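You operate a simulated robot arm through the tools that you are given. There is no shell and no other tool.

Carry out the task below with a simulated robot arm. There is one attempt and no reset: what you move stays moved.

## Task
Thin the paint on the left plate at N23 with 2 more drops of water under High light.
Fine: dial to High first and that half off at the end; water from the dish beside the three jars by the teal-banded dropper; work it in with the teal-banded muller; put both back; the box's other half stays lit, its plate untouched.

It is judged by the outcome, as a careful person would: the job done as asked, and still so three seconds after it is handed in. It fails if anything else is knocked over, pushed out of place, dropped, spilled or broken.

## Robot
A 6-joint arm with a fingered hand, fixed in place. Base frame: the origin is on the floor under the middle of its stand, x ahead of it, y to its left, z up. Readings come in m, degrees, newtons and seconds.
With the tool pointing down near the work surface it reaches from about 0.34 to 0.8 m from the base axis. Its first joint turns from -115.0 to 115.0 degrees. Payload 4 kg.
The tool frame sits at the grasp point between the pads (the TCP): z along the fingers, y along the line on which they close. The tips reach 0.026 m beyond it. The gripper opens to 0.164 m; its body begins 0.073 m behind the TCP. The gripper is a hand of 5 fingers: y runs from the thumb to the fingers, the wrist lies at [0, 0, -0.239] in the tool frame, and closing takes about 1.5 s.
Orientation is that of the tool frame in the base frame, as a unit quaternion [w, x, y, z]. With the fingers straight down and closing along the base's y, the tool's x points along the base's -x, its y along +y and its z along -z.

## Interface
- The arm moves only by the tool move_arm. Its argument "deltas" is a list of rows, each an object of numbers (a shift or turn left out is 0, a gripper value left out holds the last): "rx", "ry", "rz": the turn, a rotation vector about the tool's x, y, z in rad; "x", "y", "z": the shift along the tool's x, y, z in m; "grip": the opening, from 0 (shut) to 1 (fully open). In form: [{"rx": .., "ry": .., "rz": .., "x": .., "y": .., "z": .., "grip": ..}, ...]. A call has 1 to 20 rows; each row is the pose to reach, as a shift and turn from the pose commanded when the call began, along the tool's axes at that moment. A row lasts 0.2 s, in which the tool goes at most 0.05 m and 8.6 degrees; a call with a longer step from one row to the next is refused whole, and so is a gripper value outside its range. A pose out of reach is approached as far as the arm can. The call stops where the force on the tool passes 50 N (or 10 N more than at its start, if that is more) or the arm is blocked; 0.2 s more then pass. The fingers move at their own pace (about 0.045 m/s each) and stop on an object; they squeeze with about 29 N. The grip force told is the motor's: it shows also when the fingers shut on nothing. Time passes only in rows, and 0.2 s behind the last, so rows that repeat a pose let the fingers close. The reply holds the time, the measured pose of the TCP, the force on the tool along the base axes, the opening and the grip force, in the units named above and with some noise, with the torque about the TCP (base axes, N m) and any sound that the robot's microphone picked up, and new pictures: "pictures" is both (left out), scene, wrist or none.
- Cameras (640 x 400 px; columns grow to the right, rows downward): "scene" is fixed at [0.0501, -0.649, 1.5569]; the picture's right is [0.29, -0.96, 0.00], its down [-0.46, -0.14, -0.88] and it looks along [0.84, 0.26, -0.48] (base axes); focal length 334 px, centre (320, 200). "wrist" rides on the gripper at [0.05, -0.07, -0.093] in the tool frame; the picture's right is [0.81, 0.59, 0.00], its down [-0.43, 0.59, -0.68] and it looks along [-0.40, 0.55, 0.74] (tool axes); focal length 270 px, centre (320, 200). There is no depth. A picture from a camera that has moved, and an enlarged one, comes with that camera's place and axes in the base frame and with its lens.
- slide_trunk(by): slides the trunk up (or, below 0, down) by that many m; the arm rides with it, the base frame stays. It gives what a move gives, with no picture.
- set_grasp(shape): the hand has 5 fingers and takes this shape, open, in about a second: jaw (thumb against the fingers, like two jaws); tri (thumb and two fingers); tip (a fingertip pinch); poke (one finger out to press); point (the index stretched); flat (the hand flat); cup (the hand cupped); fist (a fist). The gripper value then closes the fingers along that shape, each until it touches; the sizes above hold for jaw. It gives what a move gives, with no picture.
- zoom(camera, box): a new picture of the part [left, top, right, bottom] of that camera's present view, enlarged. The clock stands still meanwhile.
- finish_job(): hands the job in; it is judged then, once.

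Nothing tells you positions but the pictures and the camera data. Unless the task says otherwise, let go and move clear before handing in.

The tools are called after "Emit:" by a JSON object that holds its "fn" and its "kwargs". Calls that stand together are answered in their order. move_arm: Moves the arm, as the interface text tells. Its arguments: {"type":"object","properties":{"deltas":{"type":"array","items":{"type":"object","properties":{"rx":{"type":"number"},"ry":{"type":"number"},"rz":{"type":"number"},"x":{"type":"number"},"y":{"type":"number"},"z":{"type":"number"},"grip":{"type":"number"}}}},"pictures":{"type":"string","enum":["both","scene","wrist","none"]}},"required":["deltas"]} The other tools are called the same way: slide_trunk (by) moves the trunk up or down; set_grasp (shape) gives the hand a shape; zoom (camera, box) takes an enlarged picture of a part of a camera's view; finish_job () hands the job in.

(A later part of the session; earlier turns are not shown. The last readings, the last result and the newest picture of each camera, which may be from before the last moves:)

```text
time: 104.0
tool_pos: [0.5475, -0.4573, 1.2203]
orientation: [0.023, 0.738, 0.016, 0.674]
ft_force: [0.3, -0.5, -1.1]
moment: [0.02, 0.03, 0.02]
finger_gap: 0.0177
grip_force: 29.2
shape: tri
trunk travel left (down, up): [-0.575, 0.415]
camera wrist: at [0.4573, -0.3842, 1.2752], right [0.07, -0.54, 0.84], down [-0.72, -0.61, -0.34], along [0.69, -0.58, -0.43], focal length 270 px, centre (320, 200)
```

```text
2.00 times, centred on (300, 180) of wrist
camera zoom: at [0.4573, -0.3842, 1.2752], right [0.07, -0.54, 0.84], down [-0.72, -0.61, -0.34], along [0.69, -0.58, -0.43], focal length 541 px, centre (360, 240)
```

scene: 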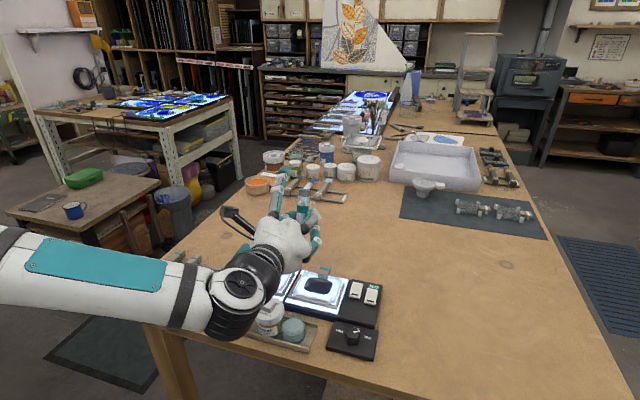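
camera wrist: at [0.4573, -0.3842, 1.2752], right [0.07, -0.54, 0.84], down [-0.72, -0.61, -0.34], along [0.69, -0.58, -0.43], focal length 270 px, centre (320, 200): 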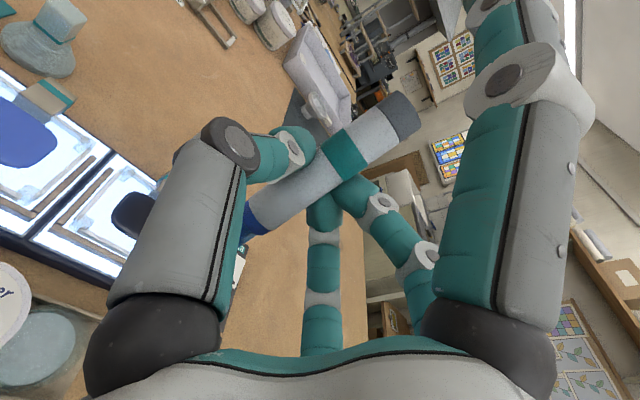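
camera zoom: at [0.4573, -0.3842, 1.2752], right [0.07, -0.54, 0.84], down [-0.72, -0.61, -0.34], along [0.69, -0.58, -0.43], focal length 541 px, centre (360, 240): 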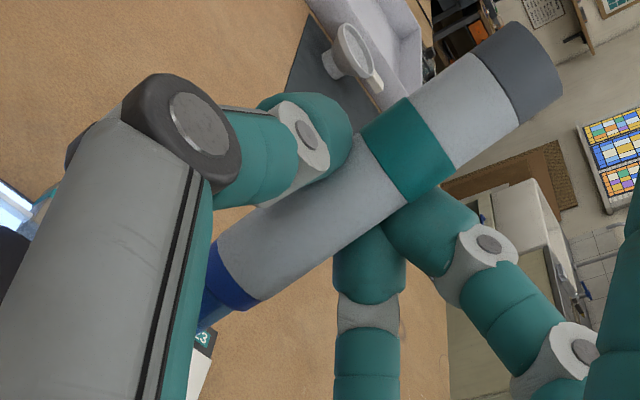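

I'm now fairly confident the cup's collision is solid at rim level and the nozzle deflects under load when pressed; the dropper has touched the dish several times. I'll take it, high up and avoiding the right plate, to above the left plate in a pose the scene camera can see, and look for any release behaviour.

Emit:
{"fn": "move_arm", "kwargs": {"deltas": [{"x": -0.002, "y": -0.0164, "z": 0.002, "rx": -0.11, "ry": -0.042, "rz": 0.023}, {"x": -0.0045, "y": -0.0328, "z": 0.004, "rx": -0.22, "ry": -0.084, "rz": 0.047}, {"x": -0.007, "y": -0.0492, "z": 0.0065, "rx": -0.33, "ry": -0.126, "rz": 0.07}, {"x": -0.009, "y": -0.0656, "z": 0.009, "rx": -0.44, "ry": -0.168, "rz": 0.093}, {"x": -0.011, "y": -0.082, "z": 0.011, "rx": -0.55, "ry": -0.21, "rz": 0.117}, {"x": -0.0135, "y": -0.0983, "z": 0.013, "rx": -0.661, "ry": -0.252, "rz": 0.14}, {"x": -0.031, "y": -0.1, "z": 0.039, "rx": -0.661, "ry": -0.252, "rz": 0.14}, {"x": -0.049, "y": -0.102, "z": 0.066, "rx": -0.661, "ry": -0.252, "rz": 0.14}, {"x": -0.067, "y": -0.104, "z": 0.092, "rx": -0.661, "ry": -0.252, "rz": 0.14}, {"x": -0.0848, "y": -0.1054, "z": 0.1184, "rx": -0.661, "ry": -0.252, "rz": 0.14}]}}

Emit:
{"fn": "zoom", "kwargs": {"camera": "scene", "box": [220, 210, 340, 310]}}

```text
time: 106.2
tool_pos: [0.6216, -0.4194, 1.1429]
orientation: [0.181, 0.783, -0.235, 0.547]
ft_force: [0.2, -0.5, -1.0]
moment: [-0.01, -0.01, 0.02]
finger_gap: 0.0173
grip_force: 29.1
shape: tri
out of reach, approached as far as the arm can: row 6, 7, 8, 9, 10
trunk travel left (down, up): [-0.575, 0.415]
camera wrist: at [0.6022, -0.3211, 1.22], right [-0.1, -0.62, 0.78], down [-0.98, -0.05, -0.17], along [0.15, -0.78, -0.61], focal length 270 px, centre (320, 200)
```

scene: 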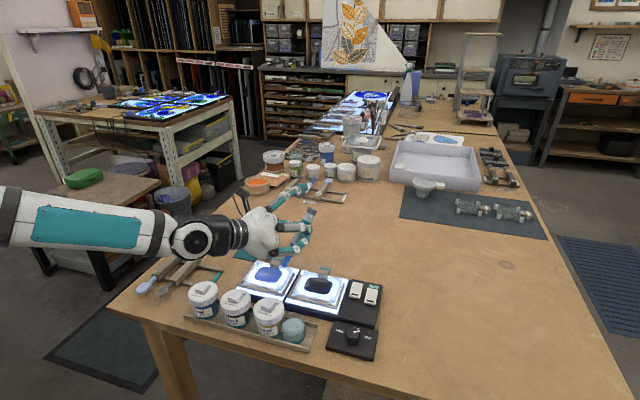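
wrist: 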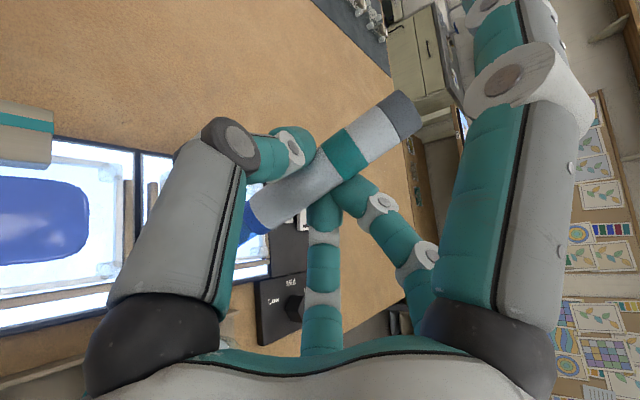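

```text
4.00 times, centred on (280, 260) of scene
camera zoom: at [0.0501, -0.649, 1.5569], right [0.29, -0.96, 0.0], down [-0.46, -0.14, -0.88], along [0.84, 0.26, -0.48], focal length 1338 px, centre (480, -40)
```

zoom: 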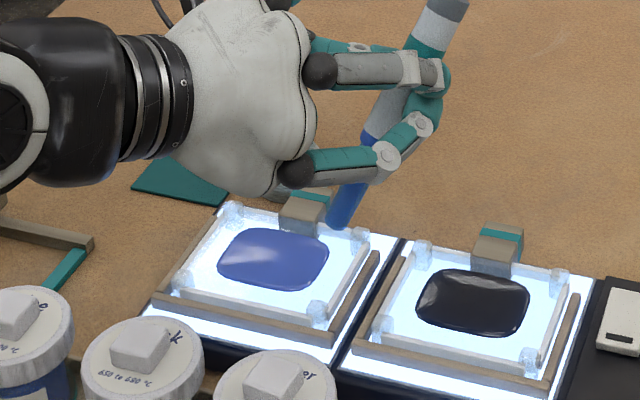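

The reach ran out at that hand azimuth; nothing dripped on the way. I'll swing the hand to point nearly straight ahead and place the nozzle over the blue paint, about 5 cm above.

Emit:
{"fn": "move_arm", "kwargs": {"deltas": [{"x": -0.005, "y": -0.0216, "z": -0.0003, "rx": 0.103, "ry": 0.024, "rz": -0.039}, {"x": -0.0107, "y": -0.0432, "z": -0.0007, "rx": 0.206, "ry": 0.048, "rz": -0.078}, {"x": -0.016, "y": -0.0648, "z": -0.001, "rx": 0.309, "ry": 0.0725, "rz": -0.1165}, {"x": -0.0213, "y": -0.0864, "z": -0.0014, "rx": 0.4122, "ry": 0.0967, "rz": -0.1554}]}}

Emit:
{"fn": "zoom", "kwargs": {"camera": "scene", "box": [220, 210, 340, 310]}}

```text
time: 107.2
tool_pos: [0.6632, -0.3431, 1.1219]
orientation: [0.067, 0.791, -0.046, 0.606]
ft_force: [0.4, 0.1, -0.8]
moment: [0.04, 0.0, -0.01]
finger_gap: 0.0174
grip_force: 29.4
shape: tri
trunk travel left (down, up): [-0.575, 0.415]
camera wrist: at [0.5977, -0.2597, 1.1905], right [0.12, -0.57, 0.81], down [-0.85, -0.48, -0.21], along [0.51, -0.66, -0.55], focal length 270 px, centre (320, 200)
```

scene: 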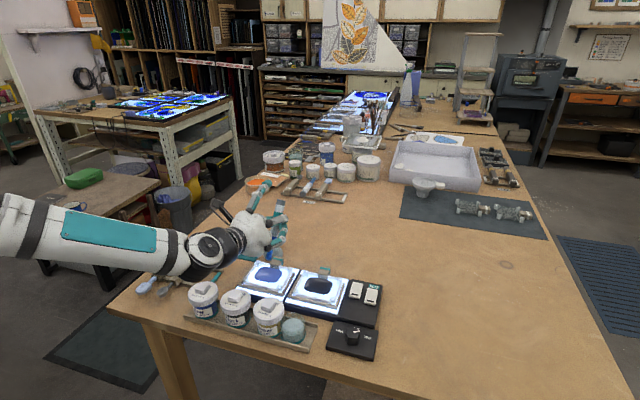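
wrist: 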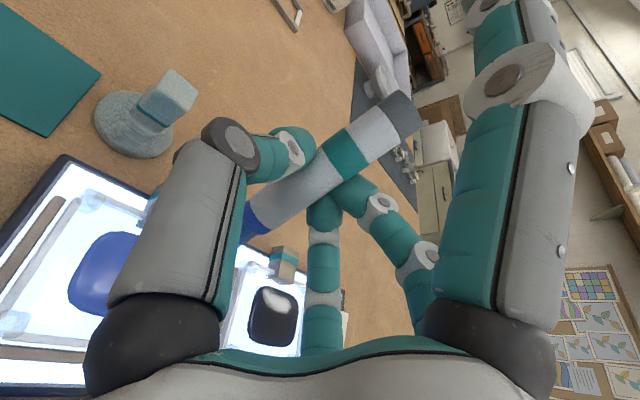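

```text
4.00 times, centred on (280, 260) of scene
camera zoom: at [0.0501, -0.649, 1.5569], right [0.29, -0.96, 0.0], down [-0.46, -0.14, -0.88], along [0.84, 0.26, -0.48], focal length 1338 px, centre (480, -40)
```

zoom: 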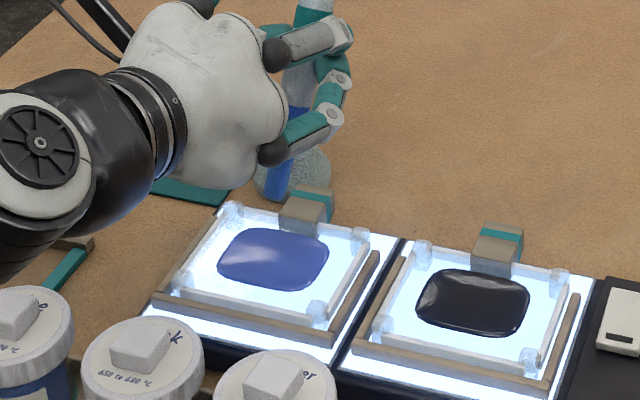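

The nozzle is centred over the blue paint and visible. I'll lower to about 2 cm above and watch for a drop.

Emit:
{"fn": "move_arm", "kwargs": {"deltas": [{"x": -0.0145, "y": -0.0008, "z": 0.0038}, {"x": -0.0289, "y": -0.0015, "z": 0.0077}, {"x": -0.0289, "y": -0.0015, "z": 0.0077}], "pictures": "none"}}

Emit:
{"fn": "zoom", "kwargs": {"camera": "scene", "box": [230, 240, 310, 300]}}

```text
time: 108.0
tool_pos: [0.6625, -0.3426, 1.0918]
orientation: [0.069, 0.791, -0.047, 0.606]
ft_force: [-0.3, -0.8, -0.3]
moment: [0.01, -0.01, 0.04]
finger_gap: 0.0175
grip_force: 28.3
shape: tri
trunk travel left (down, up): [-0.575, 0.415]
```

```text
6.67 times, centred on (270, 270) of scene
camera zoom: at [0.0501, -0.649, 1.5569], right [0.29, -0.96, 0.0], down [-0.46, -0.14, -0.88], along [0.84, 0.26, -0.48], focal length 2229 px, centre (653, -267)
```

zoom: 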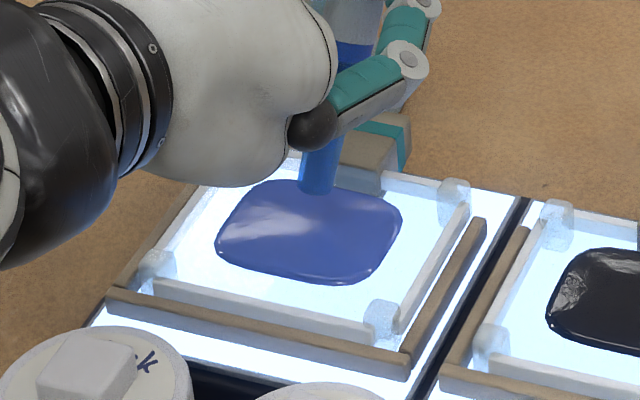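

Nothing drips by itself. I'll try one brief tighter squeeze here (a drop on this plate is what's wanted) and check for sound or a visible drop.

Emit:
{"fn": "move_arm", "kwargs": {"deltas": [{"grip": 0.1}, {"grip": 0.0}, {"grip": 0.1}], "pictures": "none"}}

Emit:
{"fn": "zoom", "kwargs": {"camera": "scene", "box": [230, 240, 310, 300]}}

```text
time: 108.8
tool_pos: [0.6623, -0.3428, 1.0937]
orientation: [0.069, 0.789, -0.047, 0.608]
ft_force: [-2.2, -1.2, 12.2]
moment: [0.19, 0.24, 0.03]
finger_gap: 0.0164
grip_force: 0.0
shape: tri
trunk travel left (down, up): [-0.575, 0.415]
```

```text
6.67 times, centred on (270, 270) of scene
camera zoom: at [0.0501, -0.649, 1.5569], right [0.29, -0.96, 0.0], down [-0.46, -0.14, -0.88], along [0.84, 0.26, -0.48], focal length 2229 px, centre (653, -267)
```

zoom: 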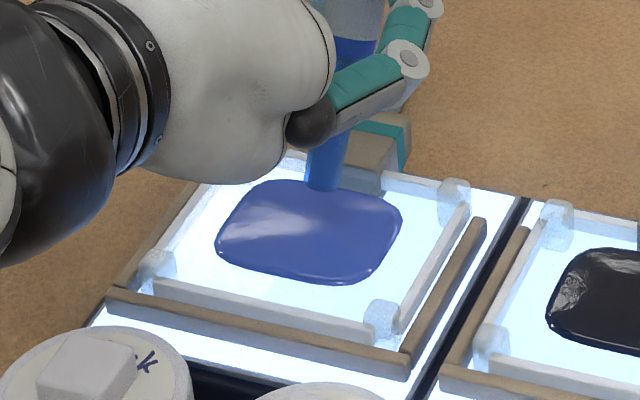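

Grip force reads zero, so the hold is loosening. I'll re-tighten immediately without moving.

Emit:
{"fn": "move_arm", "kwargs": {"deltas": [{"grip": 0.05}, {"grip": 0.05}]}}

Emit:
{"fn": "zoom", "kwargs": {"camera": "wrist", "box": [160, 80, 440, 280]}}

Emit:
{"fn": "zoom", "kwargs": {"camera": "scene", "box": [220, 180, 320, 280]}}

```text
time: 109.4
tool_pos: [0.6624, -0.3425, 1.094]
orientation: [0.07, 0.79, -0.048, 0.607]
ft_force: [-2.4, -1.4, 15.0]
moment: [0.26, 0.41, 0.08]
finger_gap: 0.0167
grip_force: 29.0
shape: tri
trunk travel left (down, up): [-0.575, 0.415]
camera wrist: at [0.5965, -0.2586, 1.1622], right [0.12, -0.57, 0.81], down [-0.85, -0.48, -0.22], along [0.51, -0.67, -0.54], focal length 270 px, centre (320, 200)
```

scene: 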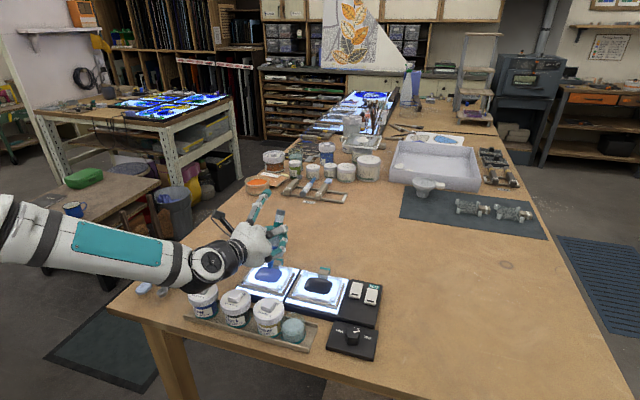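
wrist: 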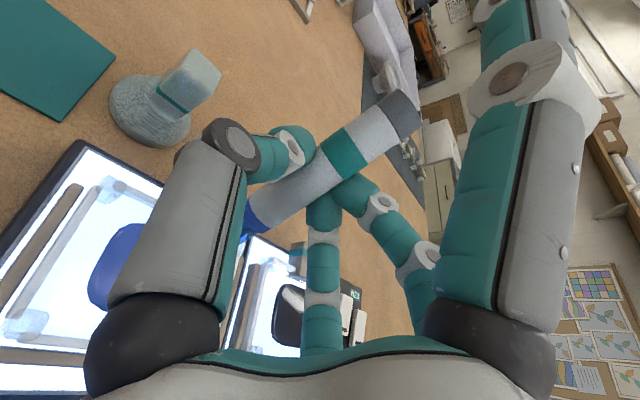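

```text
2.00 times, centred on (300, 180) of wrist
camera zoom: at [0.5965, -0.2586, 1.1622], right [0.12, -0.57, 0.81], down [-0.85, -0.48, -0.22], along [0.51, -0.67, -0.54], focal length 541 px, centre (360, 240)
```

zoom: 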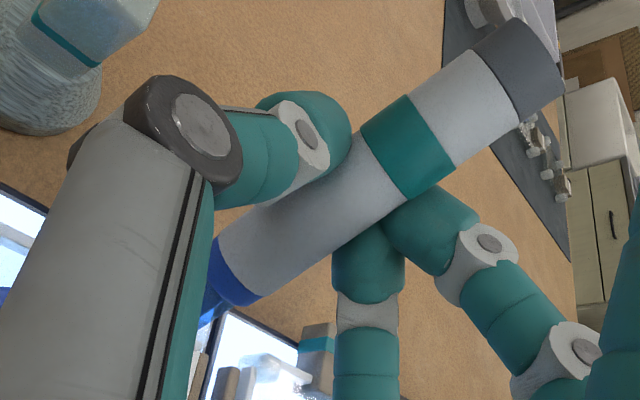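

```text
4.00 times, centred on (270, 230) of scene
camera zoom: at [0.0501, -0.649, 1.5569], right [0.29, -0.96, 0.0], down [-0.46, -0.14, -0.88], along [0.84, 0.26, -0.48], focal length 1338 px, centre (520, 80)
```

zoom: 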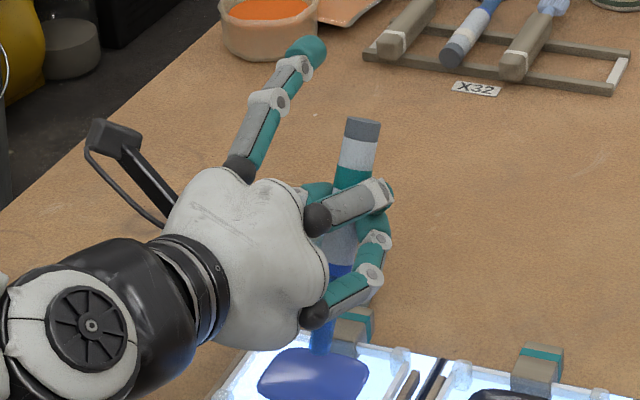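

There's an unexplained 15 N upward force although the arm hasn't moved, and it appeared when I commanded a tighter grip. Before anything else, I'll lift straight up a little and see whether it vanishes.

Emit:
{"fn": "move_arm", "kwargs": {"deltas": [{"x": 0.0048, "z": -0.0013}, {"x": 0.0096, "z": -0.0026}], "pictures": "none"}}

Emit:
{"fn": "move_arm", "kwargs": {"deltas": [{"x": 0.0096, "z": -0.0026}, {"x": 0.0193, "z": -0.0051}], "pictures": "none"}}

Emit:
{"fn": "zoom", "kwargs": {"camera": "scene", "box": [230, 240, 310, 300]}}

```text
time: 110.0
tool_pos: [0.6632, -0.3429, 1.1003]
orientation: [0.068, 0.791, -0.047, 0.606]
ft_force: [0.6, 0.2, 3.6]
moment: [0.1, -0.02, -0.01]
finger_gap: 0.0164
grip_force: 29.2
shape: tri
trunk travel left (down, up): [-0.575, 0.415]
```

```text
time: 110.6
tool_pos: [0.663, -0.3432, 1.1213]
orientation: [0.068, 0.792, -0.047, 0.605]
ft_force: [-0.1, -0.7, -1.6]
moment: [0.0, 0.02, 0.0]
finger_gap: 0.0168
grip_force: 29.3
shape: tri
trunk travel left (down, up): [-0.575, 0.415]
```

```text
6.67 times, centred on (270, 270) of scene
camera zoom: at [0.0501, -0.649, 1.5569], right [0.29, -0.96, 0.0], down [-0.46, -0.14, -0.88], along [0.84, 0.26, -0.48], focal length 2229 px, centre (653, -267)
```

zoom: 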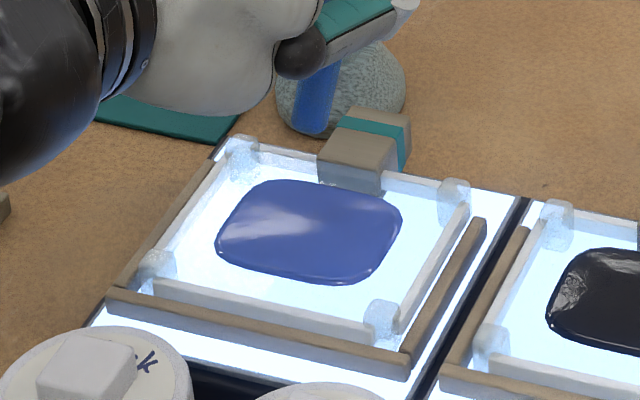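

The force vanished on lifting, so something at the hand does reach as low as the plate when the grip is commanded tighter. I'll inspect the hand closely from here.

Emit:
{"fn": "zoom", "kwargs": {"camera": "scene", "box": [210, 170, 310, 270]}}

Emit:
{"fn": "zoom", "kwargs": {"camera": "wrist", "box": [0, 60, 320, 400]}}

Emit:
{"fn": "zoom", "kwargs": {"camera": "wrist", "box": [200, 180, 340, 380]}}

```text
4.00 times, centred on (260, 220) of scene
camera zoom: at [0.0501, -0.649, 1.5569], right [0.29, -0.96, 0.0], down [-0.46, -0.14, -0.88], along [0.84, 0.26, -0.48], focal length 1338 px, centre (560, 120)
```

zoom: 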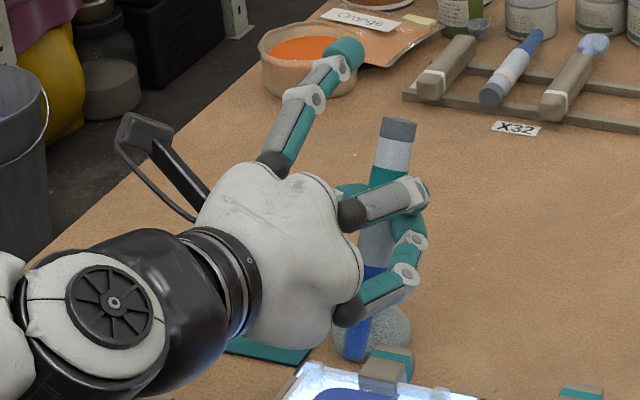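

```text
1.18 times, centred on (160, 230) of wrist
camera zoom: at [0.5968, -0.2575, 1.1908], right [0.12, -0.57, 0.81], down [-0.85, -0.48, -0.21], along [0.51, -0.67, -0.55], focal length 318 px, centre (508, 165)
```

zoom: 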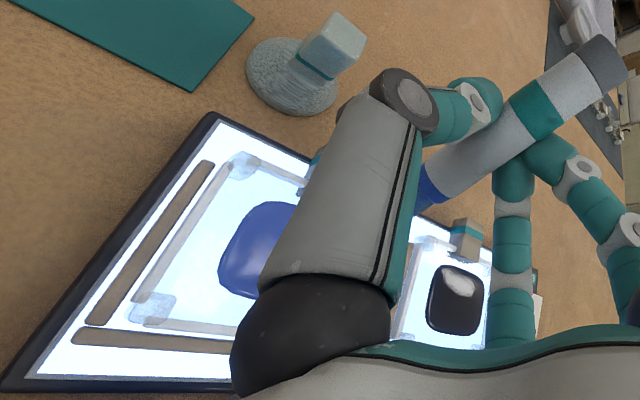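

```text
2.00 times, centred on (270, 280) of wrist
camera zoom: at [0.5968, -0.2575, 1.1908], right [0.12, -0.57, 0.81], down [-0.85, -0.48, -0.21], along [0.51, -0.67, -0.55], focal length 541 px, centre (420, 40)
```

zoom: 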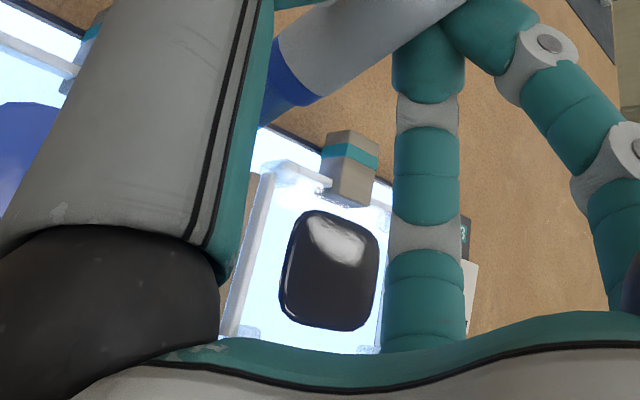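

The contact data from every touch point to the same spot fixed on the hand, beside the nozzle: an idle finger that splays along the nozzle side and reaches about 1 cm below the tip. The fix is to regrasp the dropper closer to its cap so the nozzle sticks out past that finger. I'll go back over the rack.

Emit:
{"fn": "move_arm", "kwargs": {"deltas": [{"x": -0.0056, "y": -0.0181, "z": -0.0088, "rx": 0.0202, "ry": -0.1287, "rz": -0.0152, "grip": 0.06}, {"x": -0.0111, "y": -0.0361, "z": -0.0176, "rx": 0.0404, "ry": -0.2573, "rz": -0.0304}, {"x": -0.0167, "y": -0.0542, "z": -0.0264, "rx": 0.0607, "ry": -0.386, "rz": -0.0457}, {"x": -0.0222, "y": -0.0723, "z": -0.0352, "rx": 0.0809, "ry": -0.5147, "rz": -0.0609}, {"x": -0.0278, "y": -0.0903, "z": -0.044, "rx": 0.1011, "ry": -0.6433, "rz": -0.0761}, {"x": -0.0333, "y": -0.1084, "z": -0.0528, "rx": 0.1213, "ry": -0.772, "rz": -0.0913}, {"x": -0.0389, "y": -0.1265, "z": -0.0616, "rx": 0.1416, "ry": -0.9007, "rz": -0.1066}, {"x": -0.0444, "y": -0.1445, "z": -0.0704, "rx": 0.1618, "ry": -1.0293, "rz": -0.1218}, {"x": -0.05, "y": -0.1626, "z": -0.0792, "rx": 0.182, "ry": -1.158, "rz": -0.137}]}}

Emit:
{"fn": "zoom", "kwargs": {"camera": "scene", "box": [140, 180, 260, 300]}}

Emit:
{"fn": "zoom", "kwargs": {"camera": "wrist", "box": [120, 40, 440, 260]}}

```text
time: 112.6
tool_pos: [0.6005, -0.1699, 1.085]
orientation: [0.002, 0.997, 0.026, 0.07]
ft_force: [-0.1, 0.4, -0.9]
moment: [0.01, 0.0, -0.03]
finger_gap: 0.0163
grip_force: 28.7
shape: tri
trunk travel left (down, up): [-0.575, 0.415]
camera wrist: at [0.6326, -0.098, 1.1832], right [0.83, -0.54, 0.12], down [-0.49, -0.62, 0.62], along [-0.26, -0.57, -0.78], focal length 270 px, centre (320, 200)
```

scene: 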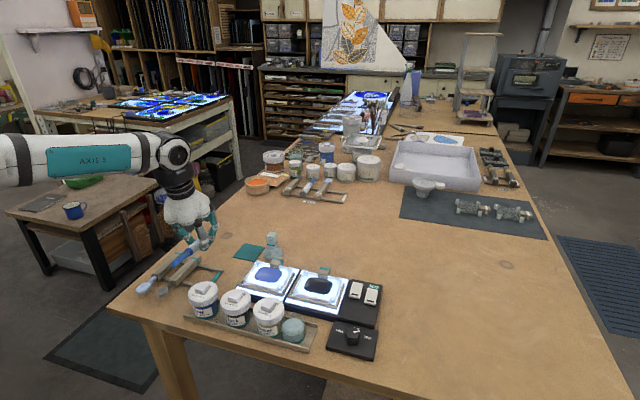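
wrist: 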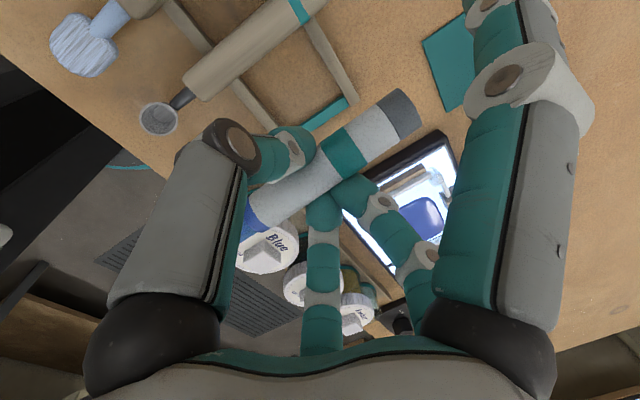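

```text
3.33 times, centred on (200, 240) of scene
camera zoom: at [0.0501, -0.649, 1.5569], right [0.29, -0.96, 0.0], down [-0.46, -0.14, -0.88], along [0.84, 0.26, -0.48], focal length 1115 px, centre (720, 67)
```

zoom: 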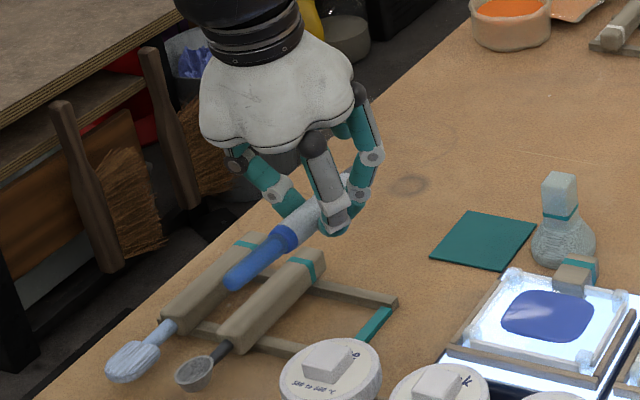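

```text
1.82 times, centred on (280, 150) of wrist
camera zoom: at [0.6326, -0.098, 1.1832], right [0.83, -0.54, 0.12], down [-0.49, -0.62, 0.62], along [-0.26, -0.57, -0.78], focal length 491 px, centre (393, 291)
```

zoom: 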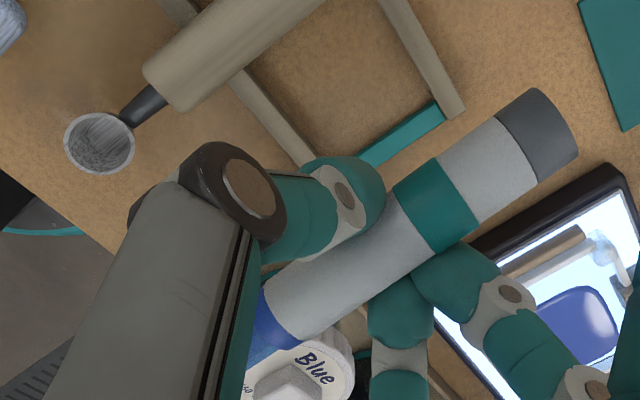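

The dropper is nearly horizontal above its place on the rack. I'll lower it straight down in steps.

Emit:
{"fn": "move_arm", "kwargs": {"deltas": [{"x": -0.0035, "y": -0.0002, "z": 0.0248}, {"x": -0.0069, "y": -0.0004, "z": 0.0495}, {"x": -0.0097, "y": -0.0005, "z": 0.0693}, {"x": -0.0111, "y": -0.0006, "z": 0.0792}], "pictures": "none"}}

Emit:
{"fn": "zoom", "kwargs": {"camera": "wrist", "box": [120, 40, 440, 260]}}

Emit:
{"fn": "zoom", "kwargs": {"camera": "scene", "box": [150, 210, 250, 300]}}

```text
time: 113.6
tool_pos: [0.601, -0.1692, 1.0059]
orientation: [0.003, 0.997, 0.025, 0.071]
ft_force: [0.4, -0.9, -1.4]
moment: [-0.05, 0.02, 0.01]
finger_gap: 0.0162
grip_force: 29.3
shape: tri
trunk travel left (down, up): [-0.575, 0.415]
```

```text
1.82 times, centred on (280, 150) of wrist
camera zoom: at [0.633, -0.0977, 1.1042], right [0.83, -0.54, 0.12], down [-0.49, -0.62, 0.61], along [-0.26, -0.57, -0.78], focal length 491 px, centre (393, 291)
```

zoom: 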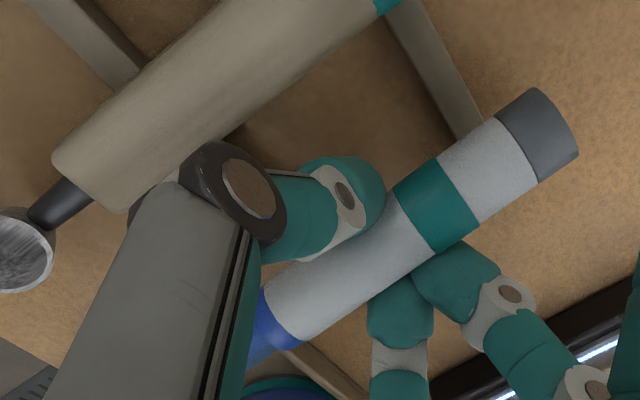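

```text
4.44 times, centred on (200, 255) of scene
camera zoom: at [0.0501, -0.649, 1.5569], right [0.29, -0.96, 0.0], down [-0.46, -0.14, -0.88], along [0.84, 0.26, -0.48], focal length 1486 px, centre (853, -44)
```

zoom: 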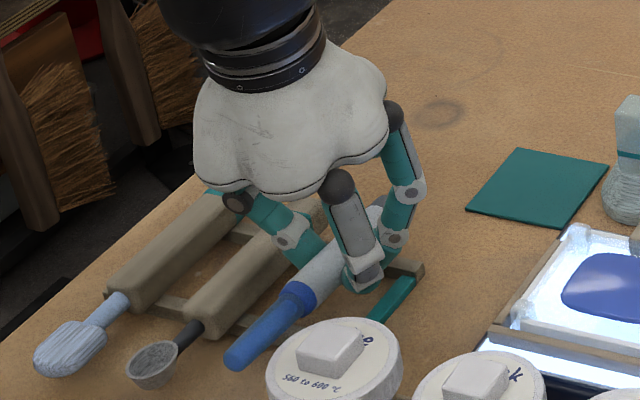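

Emit:
{"fn": "move_arm", "kwargs": {"deltas": [{"x": -0.0008, "z": 0.006}, {"x": -0.0015, "z": 0.011}], "pictures": "none"}}

Emit:
{"fn": "move_arm", "kwargs": {"deltas": [{"x": -0.0004, "z": 0.003}], "pictures": "none"}}

```text
time: 114.2
tool_pos: [0.6014, -0.1697, 0.9943]
orientation: [0.003, 0.997, 0.026, 0.072]
ft_force: [0.7, -0.4, -0.7]
moment: [0.03, 0.0, 0.0]
finger_gap: 0.0162
grip_force: 29.1
shape: tri
trunk travel left (down, up): [-0.575, 0.415]
```

```text
time: 114.6
tool_pos: [0.6, -0.1689, 0.9907]
orientation: [0.003, 0.997, 0.025, 0.072]
ft_force: [0.7, -0.7, 0.7]
moment: [0.0, -0.05, 0.01]
finger_gap: 0.0166
grip_force: 29.9
shape: tri
trunk travel left (down, up): [-0.575, 0.415]
```

Emit:
{"fn": "move_arm", "kwargs": {"deltas": [{"x": -0.0003, "z": 0.002}], "pictures": "none"}}

Emit:
{"fn": "zoom", "kwargs": {"camera": "scene", "box": [165, 230, 235, 300]}}

Emit:
{"fn": "zoom", "kwargs": {"camera": "wrist", "box": [180, 60, 420, 260]}}

```text
time: 115.0
tool_pos: [0.6006, -0.1691, 0.99]
orientation: [0.003, 0.997, 0.026, 0.071]
ft_force: [-0.5, -1.1, 1.2]
moment: [0.03, -0.06, -0.02]
finger_gap: 0.0164
grip_force: 29.0
shape: tri
trunk travel left (down, up): [-0.575, 0.415]
```

```text
5.71 times, centred on (200, 265) of scene
camera zoom: at [0.0501, -0.649, 1.5569], right [0.29, -0.96, 0.0], down [-0.46, -0.14, -0.88], along [0.84, 0.26, -0.48], focal length 1911 px, centre (1006, -171)
```

zoom: 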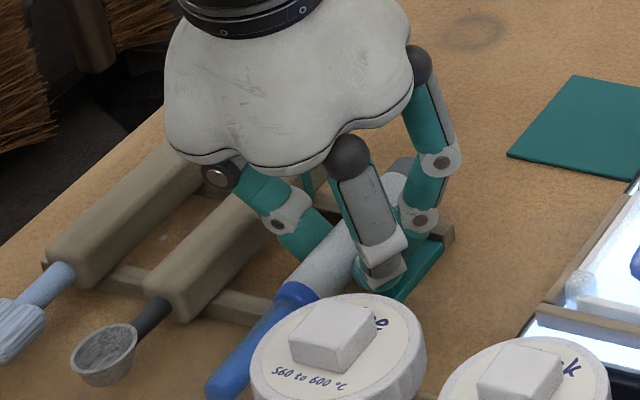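

```text
2.00 times, centred on (300, 160) of wrist
camera zoom: at [0.6326, -0.0974, 1.0884], right [0.83, -0.54, 0.12], down [-0.49, -0.62, 0.61], along [-0.26, -0.57, -0.78], focal length 541 px, centre (360, 280)
```

zoom: 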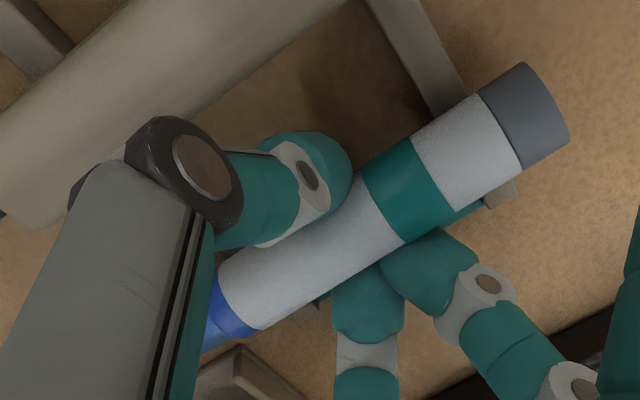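

It's resting lightly on the rails. Opening slowly with the fingers still caging it.

Emit:
{"fn": "move_arm", "kwargs": {"deltas": [{"grip": 0.11}, {"grip": 0.13}, {"grip": 0.15}, {"grip": 0.17}, {"grip": 0.2}, {"grip": 0.22}], "pictures": "none"}}

Emit:
{"fn": "zoom", "kwargs": {"camera": "scene", "box": [165, 230, 235, 300]}}

Emit:
{"fn": "zoom", "kwargs": {"camera": "wrist", "box": [180, 60, 420, 260]}}

```text
time: 116.4
tool_pos: [0.601, -0.1686, 0.9891]
orientation: [0.002, 0.997, 0.027, 0.072]
ft_force: [0.0, 0.1, 0.1]
moment: [0.0, 0.01, 0.0]
finger_gap: 0.0359
grip_force: 0.1
shape: tri
trunk travel left (down, up): [-0.575, 0.415]
```

```text
5.71 times, centred on (200, 265) of scene
camera zoom: at [0.0501, -0.649, 1.5569], right [0.29, -0.96, 0.0], down [-0.46, -0.14, -0.88], along [0.84, 0.26, -0.48], focal length 1911 px, centre (1006, -171)
```

zoom: 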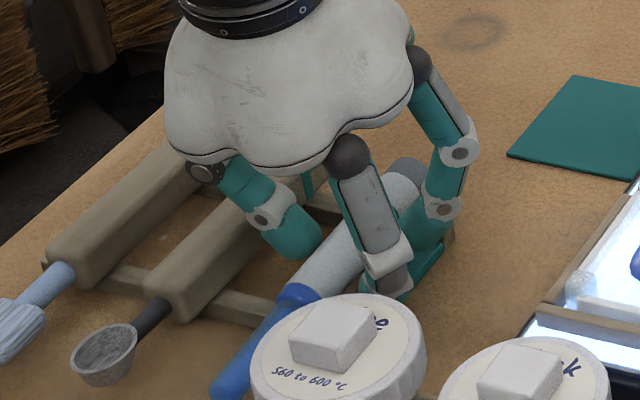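

```text
2.00 times, centred on (300, 160) of wrist
camera zoom: at [0.6328, -0.0973, 1.0883], right [0.83, -0.54, 0.12], down [-0.49, -0.62, 0.61], along [-0.26, -0.57, -0.78], focal length 541 px, centre (360, 280)
```

zoom: 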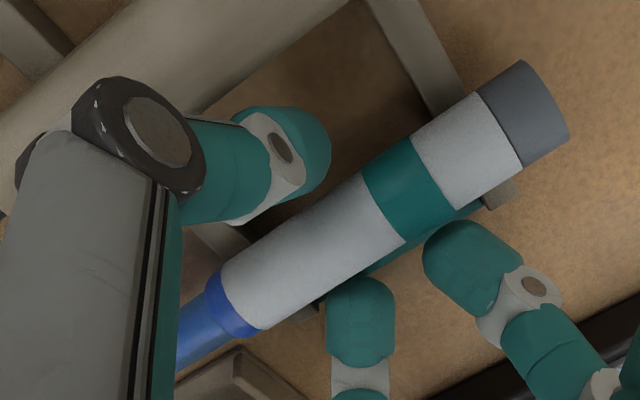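

The dropper is safely back on the rack. Now I'll rise slightly, straighten the hand, and shift about 3 cm toward the cap end for the new grasp.

Emit:
{"fn": "move_arm", "kwargs": {"deltas": [{"x": 0.0021, "z": -0.0149}, {"x": 0.0165, "y": 0.0008, "z": -0.013, "ry": -0.07}, {"x": 0.0308, "y": 0.0016, "z": -0.0108, "ry": -0.14}], "pictures": "none"}}

Emit:
{"fn": "zoom", "kwargs": {"camera": "wrist", "box": [180, 60, 420, 260]}}

Emit:
{"fn": "zoom", "kwargs": {"camera": "scene", "box": [165, 230, 235, 300]}}

```text
time: 117.2
tool_pos: [0.6299, -0.1702, 1.0041]
orientation: [0.004, 1.0, 0.026, 0.001]
ft_force: [0.8, -0.4, 0.9]
moment: [0.01, 0.02, 0.01]
finger_gap: 0.0359
grip_force: 0.1
shape: tri
trunk travel left (down, up): [-0.575, 0.415]
```

```text
2.00 times, centred on (300, 160) of wrist
camera zoom: at [0.6756, -0.0968, 1.0968], right [0.84, -0.55, 0.01], down [-0.4, -0.61, 0.68], along [-0.37, -0.57, -0.73], focal length 541 px, centre (360, 280)
```

zoom: 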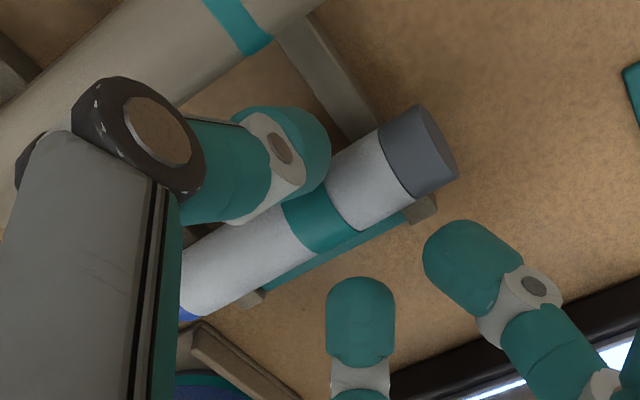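

```text
5.71 times, centred on (200, 265) of scene
camera zoom: at [0.0501, -0.649, 1.5569], right [0.29, -0.96, 0.0], down [-0.46, -0.14, -0.88], along [0.84, 0.26, -0.48], focal length 1911 px, centre (1006, -171)
```

zoom: 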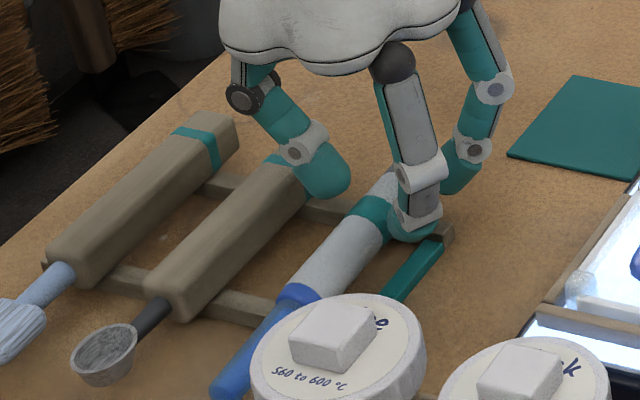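

Emit:
{"fn": "move_arm", "kwargs": {"deltas": [{"z": 0.006}, {"z": 0.011}, {"z": 0.015}], "pictures": "none"}}

Emit:
{"fn": "zoom", "kwargs": {"camera": "wrist", "box": [180, 60, 420, 260]}}

Emit:
{"fn": "zoom", "kwargs": {"camera": "scene", "box": [165, 230, 235, 300]}}

```text
time: 118.0
tool_pos: [0.6299, -0.1693, 0.9899]
orientation: [0.004, 1.0, 0.027, 0.002]
ft_force: [-0.3, -0.6, -0.1]
moment: [0.0, 0.02, -0.02]
finger_gap: 0.036
grip_force: 0.0
shape: tri
trunk travel left (down, up): [-0.575, 0.415]
```

```text
2.00 times, centred on (300, 160) of wrist
camera zoom: at [0.6754, -0.0968, 1.0829], right [0.84, -0.55, 0.01], down [-0.4, -0.61, 0.68], along [-0.37, -0.57, -0.73], focal length 541 px, centre (360, 280)
```

zoom: 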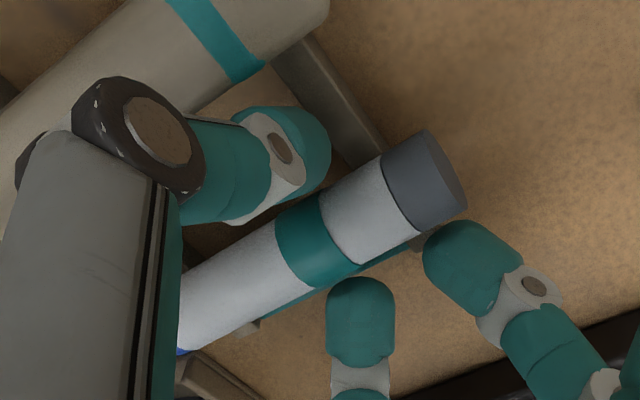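

```text
5.71 times, centred on (200, 265) of scene
camera zoom: at [0.0501, -0.649, 1.5569], right [0.29, -0.96, 0.0], down [-0.46, -0.14, -0.88], along [0.84, 0.26, -0.48], focal length 1911 px, centre (1006, -171)
```

zoom: 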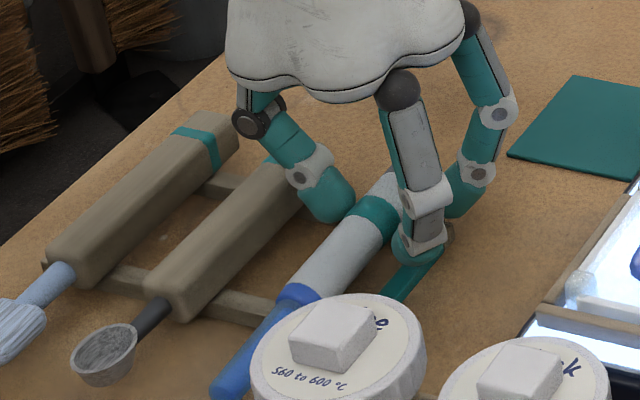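

Emit:
{"fn": "move_arm", "kwargs": {"deltas": [{"z": 0.001, "grip": 0.18}, {"z": 0.001, "grip": 0.15}, {"z": 0.001, "grip": 0.13}, {"z": 0.001, "grip": 0.115}, {"z": 0.001, "grip": 0.1}, {"z": 0.001, "grip": 0.09}, {"z": 0.001, "grip": 0.09}], "pictures": "none"}}

Emit:
{"fn": "zoom", "kwargs": {"camera": "wrist", "box": [180, 60, 420, 260]}}

```text
time: 119.6
tool_pos: [0.6298, -0.1696, 0.9903]
orientation: [0.004, 1.0, 0.026, 0.002]
ft_force: [-0.5, 0.0, -0.1]
moment: [0.01, 0.04, 0.01]
finger_gap: 0.0193
grip_force: 29.3
shape: tri
trunk travel left (down, up): [-0.575, 0.415]
```

```text
2.00 times, centred on (300, 160) of wrist
camera zoom: at [0.6752, -0.0966, 1.0824], right [0.84, -0.55, 0.01], down [-0.4, -0.61, 0.68], along [-0.37, -0.57, -0.73], focal length 541 px, centre (360, 280)
```

zoom: 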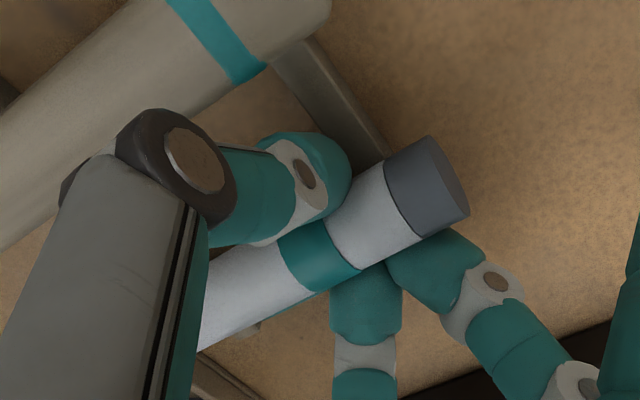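

Good firm grip near the cap. Lifting.

Emit:
{"fn": "move_arm", "kwargs": {"deltas": [{"z": -0.01}, {"z": -0.025}, {"z": -0.045}, {"z": -0.07}, {"z": -0.095}], "pictures": "none"}}

Emit:
{"fn": "zoom", "kwargs": {"camera": "scene", "box": [140, 180, 260, 300]}}

Emit:
{"fn": "zoom", "kwargs": {"camera": "wrist", "box": [160, 80, 440, 280]}}

```text
time: 120.8
tool_pos: [0.6283, -0.1687, 1.0842]
orientation: [0.004, 1.0, 0.026, 0.002]
ft_force: [0.7, -0.6, -0.7]
moment: [-0.01, -0.03, -0.02]
finger_gap: 0.0193
grip_force: 28.9
shape: tri
trunk travel left (down, up): [-0.575, 0.415]
```

```text
3.33 times, centred on (200, 240) of scene
camera zoom: at [0.0501, -0.649, 1.5569], right [0.29, -0.96, 0.0], down [-0.46, -0.14, -0.88], along [0.84, 0.26, -0.48], focal length 1115 px, centre (720, 67)
```

zoom: 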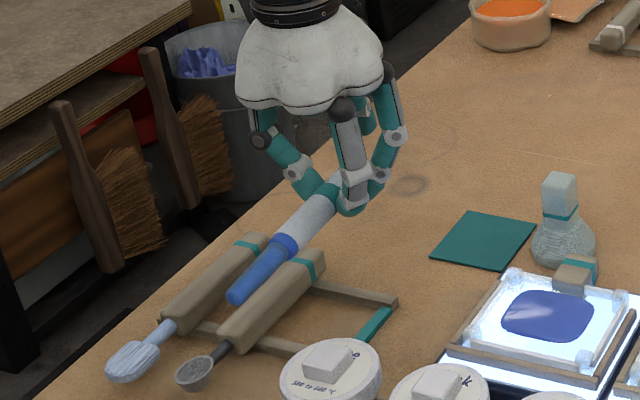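

```text
2.00 times, centred on (300, 180) of wrist
camera zoom: at [0.6738, -0.0956, 1.1768], right [0.84, -0.54, 0.01], down [-0.4, -0.61, 0.68], along [-0.37, -0.57, -0.73], focal length 541 px, centre (360, 240)
```

zoom: 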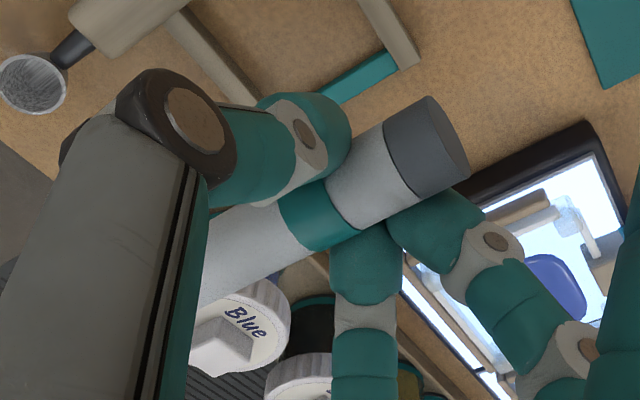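

Now tilt the hand forward again so the nozzle points down.

Emit:
{"fn": "move_arm", "kwargs": {"deltas": [{"ry": 0.13, "x": -0.009, "z": -0.012}, {"ry": 0.26, "x": -0.018, "z": -0.024}, {"ry": 0.39, "x": -0.027, "z": -0.036}, {"ry": 0.52, "x": -0.036, "z": -0.048}, {"ry": 0.65, "x": -0.045, "z": -0.06}, {"ry": 0.78, "x": -0.054, "z": -0.072}, {"ry": 0.91, "x": -0.063, "z": -0.082}, {"ry": 1.04, "x": -0.072, "z": -0.09}, {"ry": 1.17, "x": -0.081, "z": -0.095}, {"ry": 1.3, "x": -0.09, "z": -0.095}, {"ry": 1.42, "x": -0.1, "z": -0.095}]}}

Emit:
{"fn": "zoom", "kwargs": {"camera": "scene", "box": [130, 180, 250, 300]}}

```text
time: 123.2
tool_pos: [0.5283, -0.1722, 1.1765]
orientation: [-0.013, 0.756, 0.022, 0.654]
ft_force: [-0.1, -0.4, -1.8]
moment: [-0.02, 0.05, 0.02]
finger_gap: 0.0195
grip_force: 28.9
shape: tri
trunk travel left (down, up): [-0.575, 0.415]
camera wrist: at [0.4396, -0.1074, 1.2405], right [0.15, -0.57, 0.81], down [-0.7, -0.63, -0.32], along [0.7, -0.52, -0.5], focal length 270 px, centre (320, 200)
```

scene: 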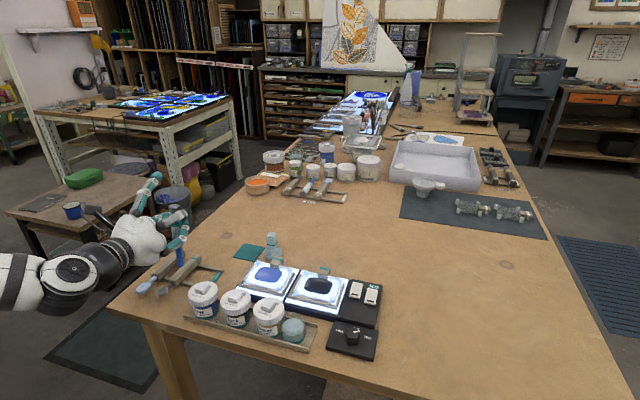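
wrist: 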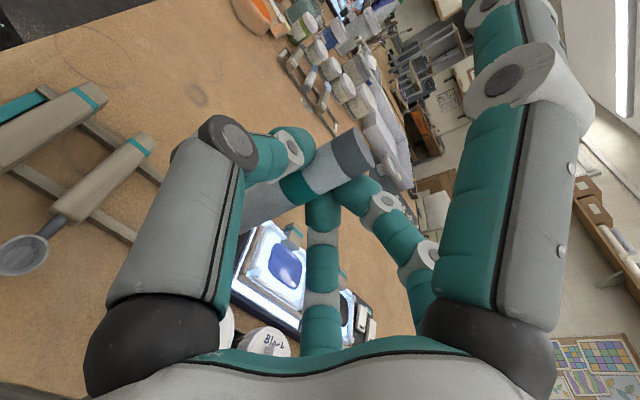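

```text
3.33 times, centred on (190, 240) of scene
camera zoom: at [0.0501, -0.649, 1.5569], right [0.29, -0.96, 0.0], down [-0.46, -0.14, -0.88], along [0.84, 0.26, -0.48], focal length 1115 px, centre (753, 67)
```

zoom: 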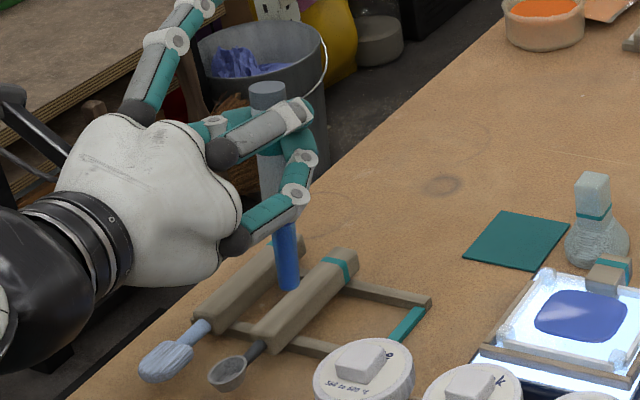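

The nozzle points straight down and now protrudes well past the idle finger. Carrying it over to above the dish again.

Emit:
{"fn": "move_arm", "kwargs": {"deltas": [{"x": 0.0217, "y": 0.005, "z": -0.004}, {"x": 0.0245, "y": 0.046, "z": -0.0095}, {"x": 0.0241, "y": 0.088, "z": -0.0146}, {"x": 0.0236, "y": 0.13, "z": -0.0198}, {"x": 0.0231, "y": 0.172, "z": -0.025}, {"x": 0.0226, "y": 0.214, "z": -0.03}, {"x": 0.0221, "y": 0.256, "z": -0.0355}, {"x": 0.0217, "y": 0.2964, "z": -0.0404}]}}

Emit:
{"fn": "zoom", "kwargs": {"camera": "scene", "box": [230, 240, 370, 360]}}

```text
time: 125.0
tool_pos: [0.5096, -0.4725, 1.2078]
orientation: [-0.014, 0.757, 0.022, 0.652]
ft_force: [-0.1, -0.1, -1.1]
moment: [0.0, 0.01, 0.03]
finger_gap: 0.0194
grip_force: 28.9
shape: tri
trunk travel left (down, up): [-0.575, 0.415]
camera wrist: at [0.4189, -0.4069, 1.271], right [0.15, -0.57, 0.8], down [-0.7, -0.64, -0.32], along [0.7, -0.52, -0.5], focal length 270 px, centre (320, 200)
```

scene: 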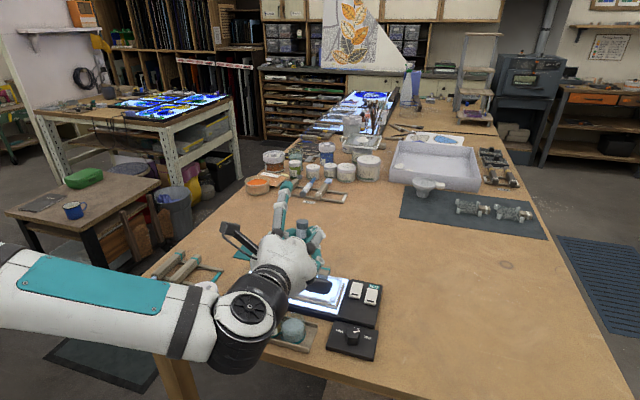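
wrist: 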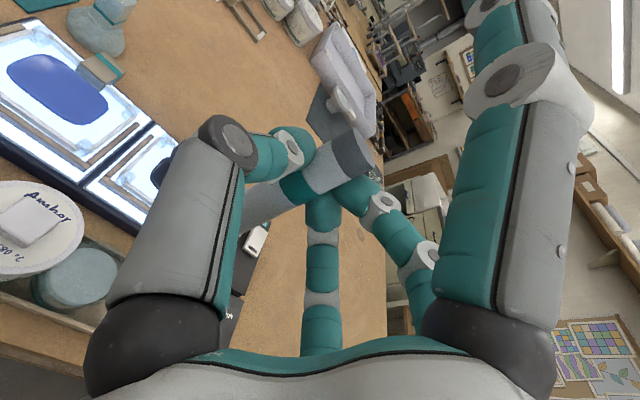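

```text
3.33 times, centred on (300, 300) of scene
camera zoom: at [0.0501, -0.649, 1.5569], right [0.29, -0.96, 0.0], down [-0.46, -0.14, -0.88], along [0.84, 0.26, -0.48], focal length 1115 px, centre (387, -133)
```

zoom: 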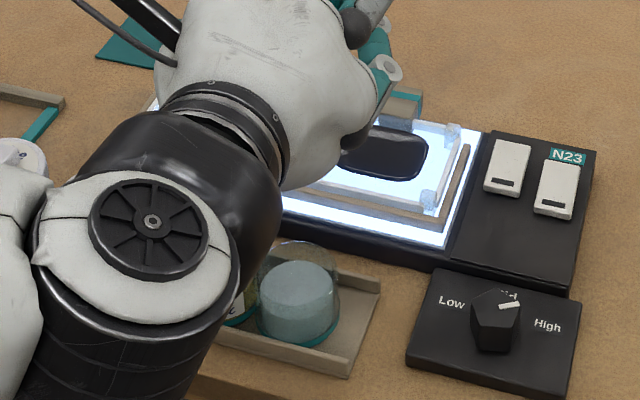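

Emit:
{"fn": "move_arm", "kwargs": {"deltas": [{"x": -0.02, "y": -0.0012, "z": 0.0025}, {"x": -0.04, "y": -0.0024, "z": 0.005}, {"x": -0.06, "y": -0.0036, "z": 0.0075}, {"x": -0.0792, "y": -0.0047, "z": 0.01}], "pictures": "none"}}

Emit:
{"fn": "zoom", "kwargs": {"camera": "scene", "box": [250, 270, 340, 360]}}

Emit:
{"fn": "zoom", "kwargs": {"camera": "wrist", "box": [0, 160, 240, 340]}}

```text
time: 126.0
tool_pos: [0.5073, -0.4669, 1.1269]
orientation: [-0.014, 0.757, 0.024, 0.653]
ft_force: [-0.4, 0.5, -0.7]
moment: [0.02, 0.03, 0.01]
finger_gap: 0.0194
grip_force: 28.7
shape: tri
trunk travel left (down, up): [-0.575, 0.415]
```

```text
4.44 times, centred on (295, 315) of scene
camera zoom: at [0.0501, -0.649, 1.5569], right [0.29, -0.96, 0.0], down [-0.46, -0.14, -0.88], along [0.84, 0.26, -0.48], focal length 1486 px, centre (431, -311)
```

zoom: 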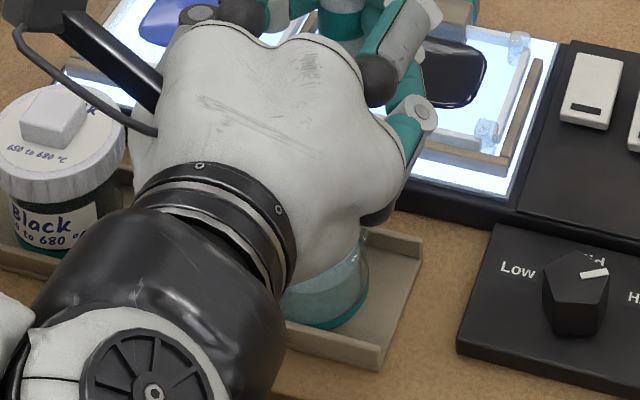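

```text
2.22 times, centred on (120, 250) of wrist
camera zoom: at [0.4177, -0.4016, 1.1898], right [0.15, -0.57, 0.81], down [-0.7, -0.64, -0.32], along [0.7, -0.52, -0.5], focal length 601 px, centre (764, 89)
```

zoom: 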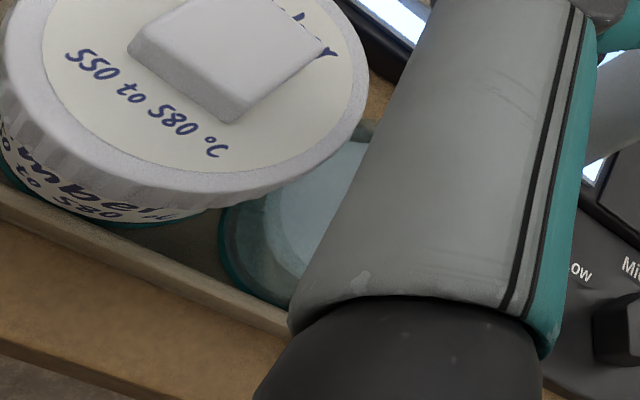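

Tip about 1 cm above the rim plane. Stepping down, checking the force at each step.

Emit:
{"fn": "move_arm", "kwargs": {"deltas": [{"x": -0.004, "z": 0.0006}, {"x": -0.008, "z": 0.0012}], "pictures": "none"}}

```text
time: 126.6
tool_pos: [0.5069, -0.4664, 1.1196]
orientation: [-0.014, 0.758, 0.023, 0.652]
ft_force: [-0.2, -0.9, -1.0]
moment: [0.0, 0.01, -0.01]
finger_gap: 0.0191
grip_force: 28.7
shape: tri
trunk travel left (down, up): [-0.575, 0.415]
```

Emit:
{"fn": "move_arm", "kwargs": {"deltas": [{"x": -0.004, "z": 0.0006}, {"x": -0.006, "z": 0.0009}], "pictures": "none"}}

```text
time: 127.2
tool_pos: [0.5068, -0.4676, 1.1136]
orientation: [-0.014, 0.757, 0.023, 0.653]
ft_force: [-0.2, -0.2, -0.8]
moment: [-0.04, 0.0, 0.01]
finger_gap: 0.0191
grip_force: 29.0
shape: tri
trunk travel left (down, up): [-0.575, 0.415]
```

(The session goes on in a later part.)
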